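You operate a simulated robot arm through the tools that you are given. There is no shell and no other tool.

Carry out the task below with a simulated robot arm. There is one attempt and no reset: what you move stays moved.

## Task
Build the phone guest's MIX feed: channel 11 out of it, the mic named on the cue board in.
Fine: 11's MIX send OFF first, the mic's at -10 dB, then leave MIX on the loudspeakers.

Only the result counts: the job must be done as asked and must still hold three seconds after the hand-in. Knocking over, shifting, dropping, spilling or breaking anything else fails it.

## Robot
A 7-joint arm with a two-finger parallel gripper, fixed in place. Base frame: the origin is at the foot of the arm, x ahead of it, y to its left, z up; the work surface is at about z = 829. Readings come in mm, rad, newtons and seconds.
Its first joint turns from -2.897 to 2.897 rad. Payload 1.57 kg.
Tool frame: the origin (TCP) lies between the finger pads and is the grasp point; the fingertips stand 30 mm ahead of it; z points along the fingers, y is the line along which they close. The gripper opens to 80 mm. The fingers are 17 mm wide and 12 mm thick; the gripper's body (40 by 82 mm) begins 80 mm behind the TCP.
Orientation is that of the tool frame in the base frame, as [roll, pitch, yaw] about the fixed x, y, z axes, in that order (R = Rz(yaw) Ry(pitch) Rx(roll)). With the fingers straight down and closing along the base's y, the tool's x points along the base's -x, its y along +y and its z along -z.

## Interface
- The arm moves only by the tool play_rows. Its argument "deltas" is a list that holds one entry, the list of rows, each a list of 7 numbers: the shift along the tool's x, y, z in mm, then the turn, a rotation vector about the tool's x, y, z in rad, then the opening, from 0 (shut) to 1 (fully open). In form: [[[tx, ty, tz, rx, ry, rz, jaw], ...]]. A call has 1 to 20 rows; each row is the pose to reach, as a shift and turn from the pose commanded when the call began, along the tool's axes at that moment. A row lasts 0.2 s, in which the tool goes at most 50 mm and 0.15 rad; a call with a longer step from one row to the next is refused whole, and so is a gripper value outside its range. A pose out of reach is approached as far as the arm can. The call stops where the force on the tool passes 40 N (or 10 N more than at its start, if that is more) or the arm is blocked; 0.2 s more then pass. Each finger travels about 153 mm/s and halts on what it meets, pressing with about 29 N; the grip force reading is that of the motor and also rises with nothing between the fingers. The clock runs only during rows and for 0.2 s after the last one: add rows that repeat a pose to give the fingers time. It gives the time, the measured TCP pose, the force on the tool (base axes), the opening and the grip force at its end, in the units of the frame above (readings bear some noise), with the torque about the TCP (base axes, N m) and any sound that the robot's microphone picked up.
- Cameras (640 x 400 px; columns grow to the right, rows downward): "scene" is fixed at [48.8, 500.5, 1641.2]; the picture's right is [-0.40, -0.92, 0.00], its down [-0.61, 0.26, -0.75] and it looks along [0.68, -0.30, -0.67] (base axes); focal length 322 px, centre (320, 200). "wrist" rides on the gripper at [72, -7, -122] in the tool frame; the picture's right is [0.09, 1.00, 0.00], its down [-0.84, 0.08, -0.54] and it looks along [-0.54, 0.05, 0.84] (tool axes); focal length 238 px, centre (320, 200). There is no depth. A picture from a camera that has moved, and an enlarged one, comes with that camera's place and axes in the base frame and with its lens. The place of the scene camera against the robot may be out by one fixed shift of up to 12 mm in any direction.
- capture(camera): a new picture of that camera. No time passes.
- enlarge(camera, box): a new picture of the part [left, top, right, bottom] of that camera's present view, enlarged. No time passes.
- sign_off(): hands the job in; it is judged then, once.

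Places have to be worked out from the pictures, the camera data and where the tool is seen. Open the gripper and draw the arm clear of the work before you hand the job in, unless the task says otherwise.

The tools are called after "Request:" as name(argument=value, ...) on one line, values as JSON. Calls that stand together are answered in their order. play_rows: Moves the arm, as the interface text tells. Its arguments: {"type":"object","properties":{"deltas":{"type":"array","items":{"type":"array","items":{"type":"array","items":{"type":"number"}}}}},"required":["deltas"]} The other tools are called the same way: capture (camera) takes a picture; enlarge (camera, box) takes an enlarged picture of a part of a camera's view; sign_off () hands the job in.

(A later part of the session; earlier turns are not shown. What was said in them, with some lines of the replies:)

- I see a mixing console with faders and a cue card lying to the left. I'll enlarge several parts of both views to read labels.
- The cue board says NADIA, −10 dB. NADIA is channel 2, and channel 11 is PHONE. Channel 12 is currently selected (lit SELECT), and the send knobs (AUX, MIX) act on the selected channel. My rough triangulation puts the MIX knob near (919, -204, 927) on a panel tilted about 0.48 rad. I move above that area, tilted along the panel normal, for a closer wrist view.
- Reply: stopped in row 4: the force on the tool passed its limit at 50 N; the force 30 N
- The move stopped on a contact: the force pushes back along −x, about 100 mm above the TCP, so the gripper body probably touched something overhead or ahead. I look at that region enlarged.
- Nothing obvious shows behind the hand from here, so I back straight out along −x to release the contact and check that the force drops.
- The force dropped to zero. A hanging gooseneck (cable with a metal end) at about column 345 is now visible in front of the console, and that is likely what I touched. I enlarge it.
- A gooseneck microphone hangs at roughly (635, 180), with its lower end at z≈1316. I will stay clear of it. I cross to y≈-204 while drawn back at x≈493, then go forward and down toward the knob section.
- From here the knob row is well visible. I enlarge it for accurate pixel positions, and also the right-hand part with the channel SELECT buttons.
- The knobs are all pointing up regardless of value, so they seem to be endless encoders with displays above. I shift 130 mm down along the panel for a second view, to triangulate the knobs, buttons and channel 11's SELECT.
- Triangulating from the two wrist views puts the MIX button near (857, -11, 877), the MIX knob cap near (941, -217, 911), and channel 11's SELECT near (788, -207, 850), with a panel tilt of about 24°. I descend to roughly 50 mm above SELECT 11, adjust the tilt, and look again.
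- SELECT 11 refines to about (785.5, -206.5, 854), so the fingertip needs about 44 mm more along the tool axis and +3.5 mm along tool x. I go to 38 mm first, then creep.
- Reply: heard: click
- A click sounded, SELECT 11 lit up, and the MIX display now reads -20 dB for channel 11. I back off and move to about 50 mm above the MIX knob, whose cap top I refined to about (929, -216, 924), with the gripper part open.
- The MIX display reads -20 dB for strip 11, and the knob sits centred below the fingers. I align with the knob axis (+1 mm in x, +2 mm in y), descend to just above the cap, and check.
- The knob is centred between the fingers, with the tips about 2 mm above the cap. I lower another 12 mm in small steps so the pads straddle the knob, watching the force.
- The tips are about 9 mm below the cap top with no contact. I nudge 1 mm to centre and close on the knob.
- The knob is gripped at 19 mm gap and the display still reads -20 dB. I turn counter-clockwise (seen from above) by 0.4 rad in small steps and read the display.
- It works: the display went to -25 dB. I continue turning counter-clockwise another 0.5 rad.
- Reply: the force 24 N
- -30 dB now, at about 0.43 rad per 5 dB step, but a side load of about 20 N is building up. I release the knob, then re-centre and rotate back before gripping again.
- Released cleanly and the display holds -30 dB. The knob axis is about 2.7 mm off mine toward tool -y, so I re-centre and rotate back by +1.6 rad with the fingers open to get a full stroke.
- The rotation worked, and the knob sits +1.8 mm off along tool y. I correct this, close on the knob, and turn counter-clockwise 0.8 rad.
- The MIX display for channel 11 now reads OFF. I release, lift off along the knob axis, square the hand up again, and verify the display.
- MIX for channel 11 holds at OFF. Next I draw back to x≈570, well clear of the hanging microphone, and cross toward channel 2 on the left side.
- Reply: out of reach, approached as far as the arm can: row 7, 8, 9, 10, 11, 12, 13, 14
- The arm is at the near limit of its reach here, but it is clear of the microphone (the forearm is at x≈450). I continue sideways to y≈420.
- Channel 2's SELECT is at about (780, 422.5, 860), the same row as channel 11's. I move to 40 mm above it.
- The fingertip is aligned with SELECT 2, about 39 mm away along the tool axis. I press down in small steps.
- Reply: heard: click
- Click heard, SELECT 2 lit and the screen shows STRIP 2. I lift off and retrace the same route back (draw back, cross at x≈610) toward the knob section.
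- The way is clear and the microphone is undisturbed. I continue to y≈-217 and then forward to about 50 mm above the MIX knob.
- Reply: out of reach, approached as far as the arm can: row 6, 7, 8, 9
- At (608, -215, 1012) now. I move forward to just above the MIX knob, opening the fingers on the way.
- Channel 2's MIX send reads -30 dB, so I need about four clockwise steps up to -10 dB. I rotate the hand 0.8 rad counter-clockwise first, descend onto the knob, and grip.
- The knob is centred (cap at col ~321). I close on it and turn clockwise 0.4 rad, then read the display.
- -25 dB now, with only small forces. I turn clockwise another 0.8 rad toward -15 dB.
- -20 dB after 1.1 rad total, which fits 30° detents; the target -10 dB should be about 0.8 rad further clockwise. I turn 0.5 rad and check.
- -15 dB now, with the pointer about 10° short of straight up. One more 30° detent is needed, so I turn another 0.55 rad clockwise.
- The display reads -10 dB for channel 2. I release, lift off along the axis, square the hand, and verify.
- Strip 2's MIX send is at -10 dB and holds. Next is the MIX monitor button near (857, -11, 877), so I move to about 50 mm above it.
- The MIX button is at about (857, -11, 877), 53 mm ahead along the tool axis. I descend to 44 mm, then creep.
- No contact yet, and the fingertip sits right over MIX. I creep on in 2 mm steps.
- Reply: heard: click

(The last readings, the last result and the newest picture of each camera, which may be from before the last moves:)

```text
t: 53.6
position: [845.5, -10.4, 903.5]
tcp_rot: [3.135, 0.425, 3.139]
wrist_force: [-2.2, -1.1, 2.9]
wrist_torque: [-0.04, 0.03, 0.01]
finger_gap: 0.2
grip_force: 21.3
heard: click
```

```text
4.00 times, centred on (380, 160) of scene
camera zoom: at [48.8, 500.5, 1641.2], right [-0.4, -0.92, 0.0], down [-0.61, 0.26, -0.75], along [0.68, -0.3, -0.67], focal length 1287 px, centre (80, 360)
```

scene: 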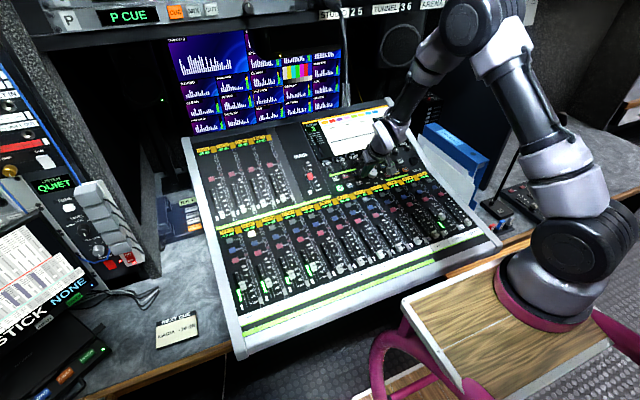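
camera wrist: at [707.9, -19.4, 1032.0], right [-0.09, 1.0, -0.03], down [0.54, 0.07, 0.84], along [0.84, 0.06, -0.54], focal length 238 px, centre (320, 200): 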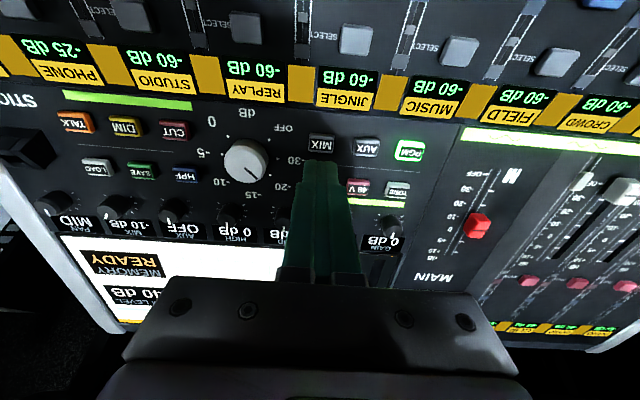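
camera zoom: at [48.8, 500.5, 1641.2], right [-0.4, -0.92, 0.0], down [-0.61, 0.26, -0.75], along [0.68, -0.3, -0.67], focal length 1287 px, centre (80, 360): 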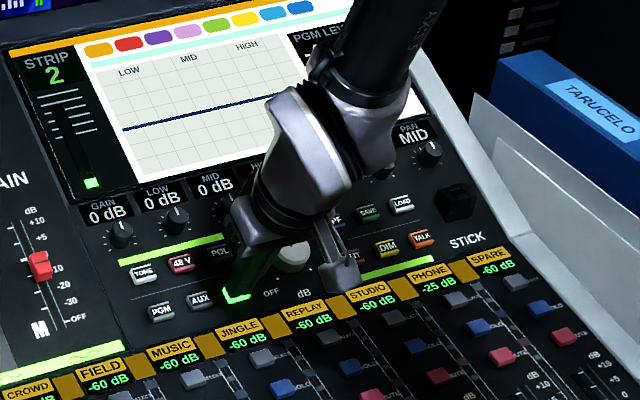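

Click heard, and MIX is lit while PGM went dark. I lift off, draw the arm back clear, open the gripper, and verify everything.

Request:
play_rows(deltas=[[[0, 0, -15, 0, 0, 0, 0], [0, 0, -45, 0, 0, 0, 0], [0, 0, -80, 0, 0, 0, 0.2], [20, -40, -95, 0, 0, 0, 0.6], [55, -70, -110, 0, 0, 0, 1], [90, -100, -125, 0, 0, 0, 1], [125, -130, -140, 0, 0, 0, 1], [160, -160, -150, 0, 0, 0, 1], [190, -190, -160, 0, 0, 0, 1], [190, -190, -160, 0, 0, 0, 1]]])

Request:
capture(camera="scene")

Request:
enlarge(camera="scene", box=[290, 100, 450, 200])

Request:
enlarge(camera="scene", box=[180, 130, 340, 310])

Request:
enlarge(camera="scene", box=[300, 160, 500, 285])

```text
t: 55.8
position: [608.3, -203.5, 968.2]
tcp_rot: [3.136, 0.424, 3.141]
wrist_force: [-0.1, -0.1, -0.3]
wrist_torque: [-0.02, 0.03, -0.01]
finger_gap: 80.2
grip_force: 0.0
```

```text
taken
```

scene: 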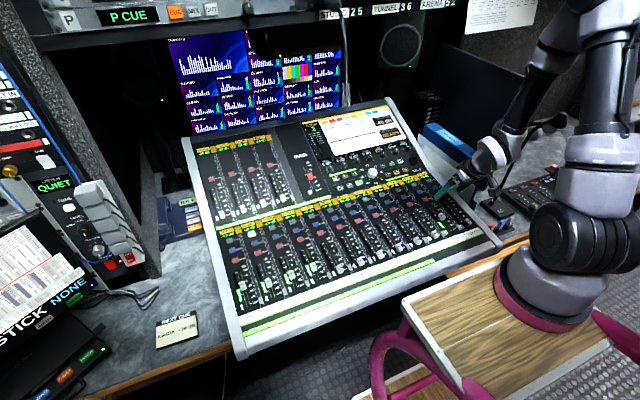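

```text
4.00 times, centred on (370, 150) of scene
camera zoom: at [48.8, 500.5, 1641.2], right [-0.4, -0.92, 0.0], down [-0.61, 0.26, -0.75], along [0.68, -0.3, -0.67], focal length 1287 px, centre (120, 400)
```

zoom: 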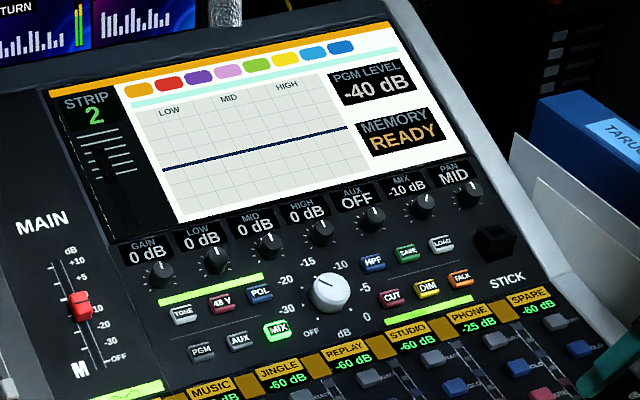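

```text
2.22 times, centred on (260, 220) of scene
camera zoom: at [48.8, 500.5, 1641.2], right [-0.4, -0.92, 0.0], down [-0.61, 0.26, -0.75], along [0.68, -0.3, -0.67], focal length 715 px, centre (453, 156)
```

zoom: 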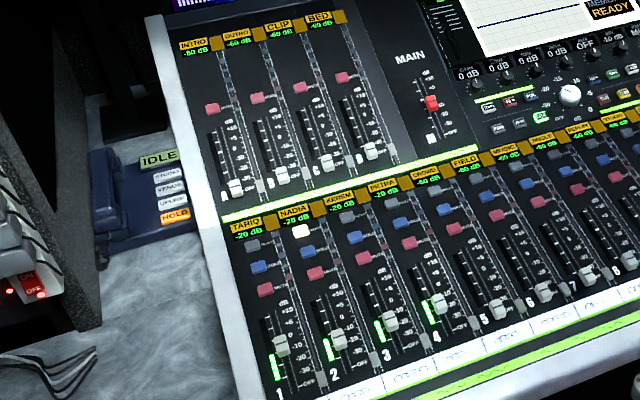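

```text
3.20 times, centred on (400, 222) of scene
camera zoom: at [48.8, 500.5, 1641.2], right [-0.4, -0.92, 0.0], down [-0.61, 0.26, -0.75], along [0.68, -0.3, -0.67], focal length 1029 px, centre (64, 128)
```

zoom: 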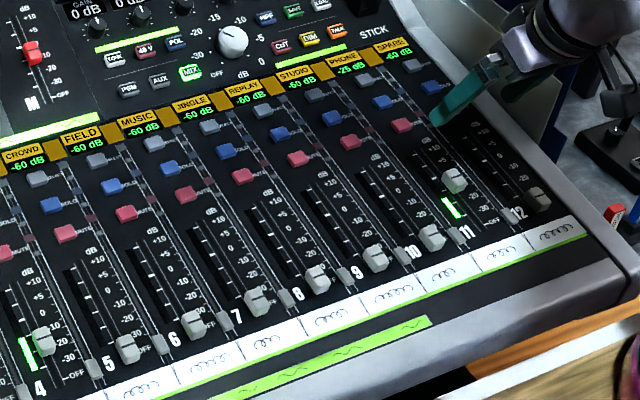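

MIX is lit, PGM is off, strip 2's MIX shows -10 dB, and everything else looks unchanged. I raise the arm a bit more and zoom in to double-check labels, the hanging mic and the monitor button.

Request:
play_rows(deltas=[[[-14, 0, -32, 0, 0, 0, 1], [-29, -10, -64, 0, 0, 0, 1], [-43, -20, -96, 0, 0, 0, 1], [-58, -30, -128, 0, 0, 0, 1], [-58, -30, -128, 0, 0, 0, 1], [-58, -30, -128, 0, 0, 0, 1]]])

Request:
capture(camera="scene")

Request:
enlarge(camera="scene", box=[210, 210, 290, 260])

Request:
enlarge(camera="scene", box=[330, 130, 450, 205])

Request:
enlarge(camera="scene", box=[305, 60, 385, 110])

```text
t: 57.2
position: [607.1, -228.8, 1107.6]
tcp_rot: [3.133, 0.427, 3.141]
wrist_force: [1.0, 0.5, -0.4]
wrist_torque: [-0.03, 0.0, 0.02]
finger_gap: 80.1
grip_force: 0.0
```

```text
taken
```

scene: 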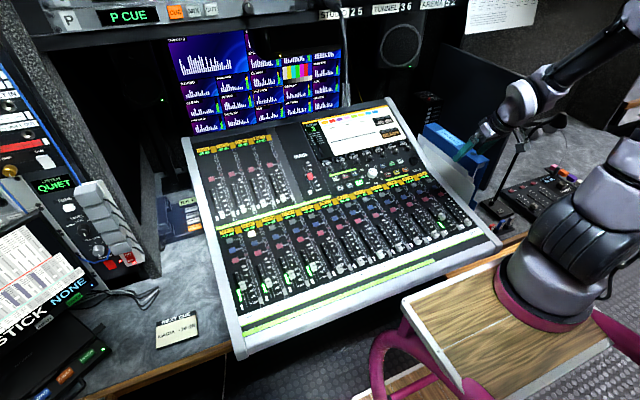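

```text
8.00 times, centred on (250, 235) of scene
camera zoom: at [48.8, 500.5, 1641.2], right [-0.4, -0.92, 0.0], down [-0.61, 0.26, -0.75], along [0.68, -0.3, -0.67], focal length 2573 px, centre (880, -80)
```

zoom: 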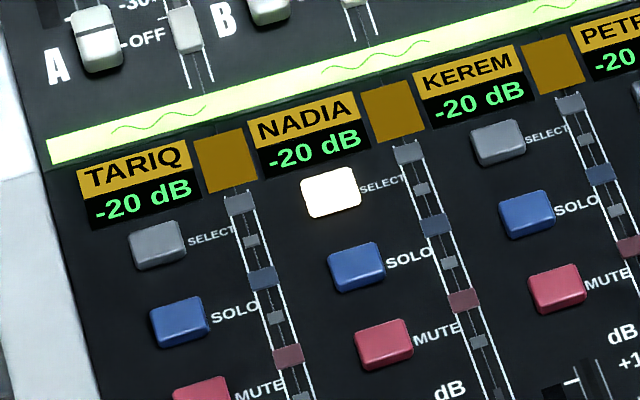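

```text
5.33 times, centred on (390, 168) of scene
camera zoom: at [48.8, 500.5, 1641.2], right [-0.4, -0.92, 0.0], down [-0.61, 0.26, -0.75], along [0.68, -0.3, -0.67], focal length 1716 px, centre (-53, 373)
```

zoom: 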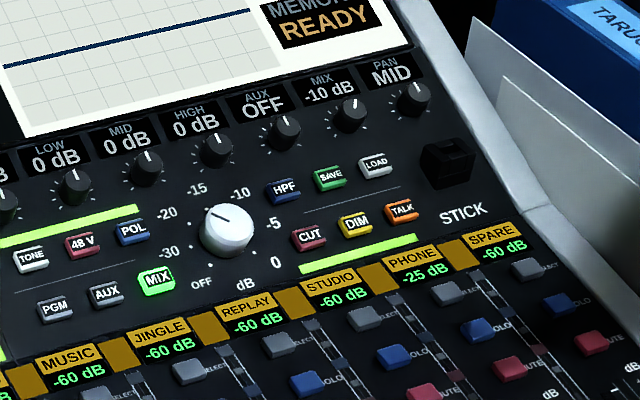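

```text
8.00 times, centred on (345, 85) of scene
camera zoom: at [48.8, 500.5, 1641.2], right [-0.4, -0.92, 0.0], down [-0.61, 0.26, -0.75], along [0.68, -0.3, -0.67], focal length 2573 px, centre (120, 1120)
```

zoom: 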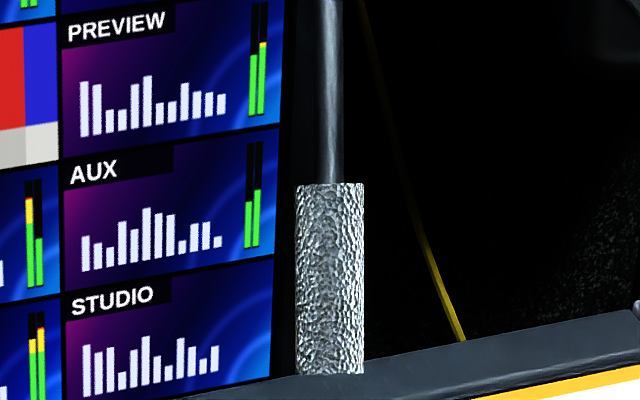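

Channel 11's MIX send was set to OFF first, then NADIA's (channel 2) to -10 dB. The MIX button is lit for the loudspeakers, and the hanging microphone is in the same place in the picture as before. The arm is clear with the gripper open, so I hand in.

Request:
sign_off()

```text
The job is handed in.
```

The phone guest's MIX feed is built as you asked and the job is handed in. I haven't had a result back from the judging.

| Step | Setting | How I checked it |
|---|---|---|
| 1 | Channel 11 (PHONE) MIX send: OFF | The display still read OFF after I let go of the knob; I didn't re-select the channel at the end |
| 2 | Channel 2 (NADIA, the mic on the cue board) MIX send: -10 dB | The display read -10 dB just before hand-in |
| 3 | Loudspeakers on MIX | The MIX button was lit and PGM was dark just before hand-in |

**Contact with the hanging microphone:** on the first move, the gripper touched the gooseneck microphone hanging over the console. The force limit stopped the arm at about 50 N and I backed off. I had no clear view of the microphone before that touch. It looks the same in the pictures from just after the touch and from the end, so I believe it did not shift.

Nothing else on the console looked changed in the final pictures. The arm was drawn back with the gripper open when I handed in.
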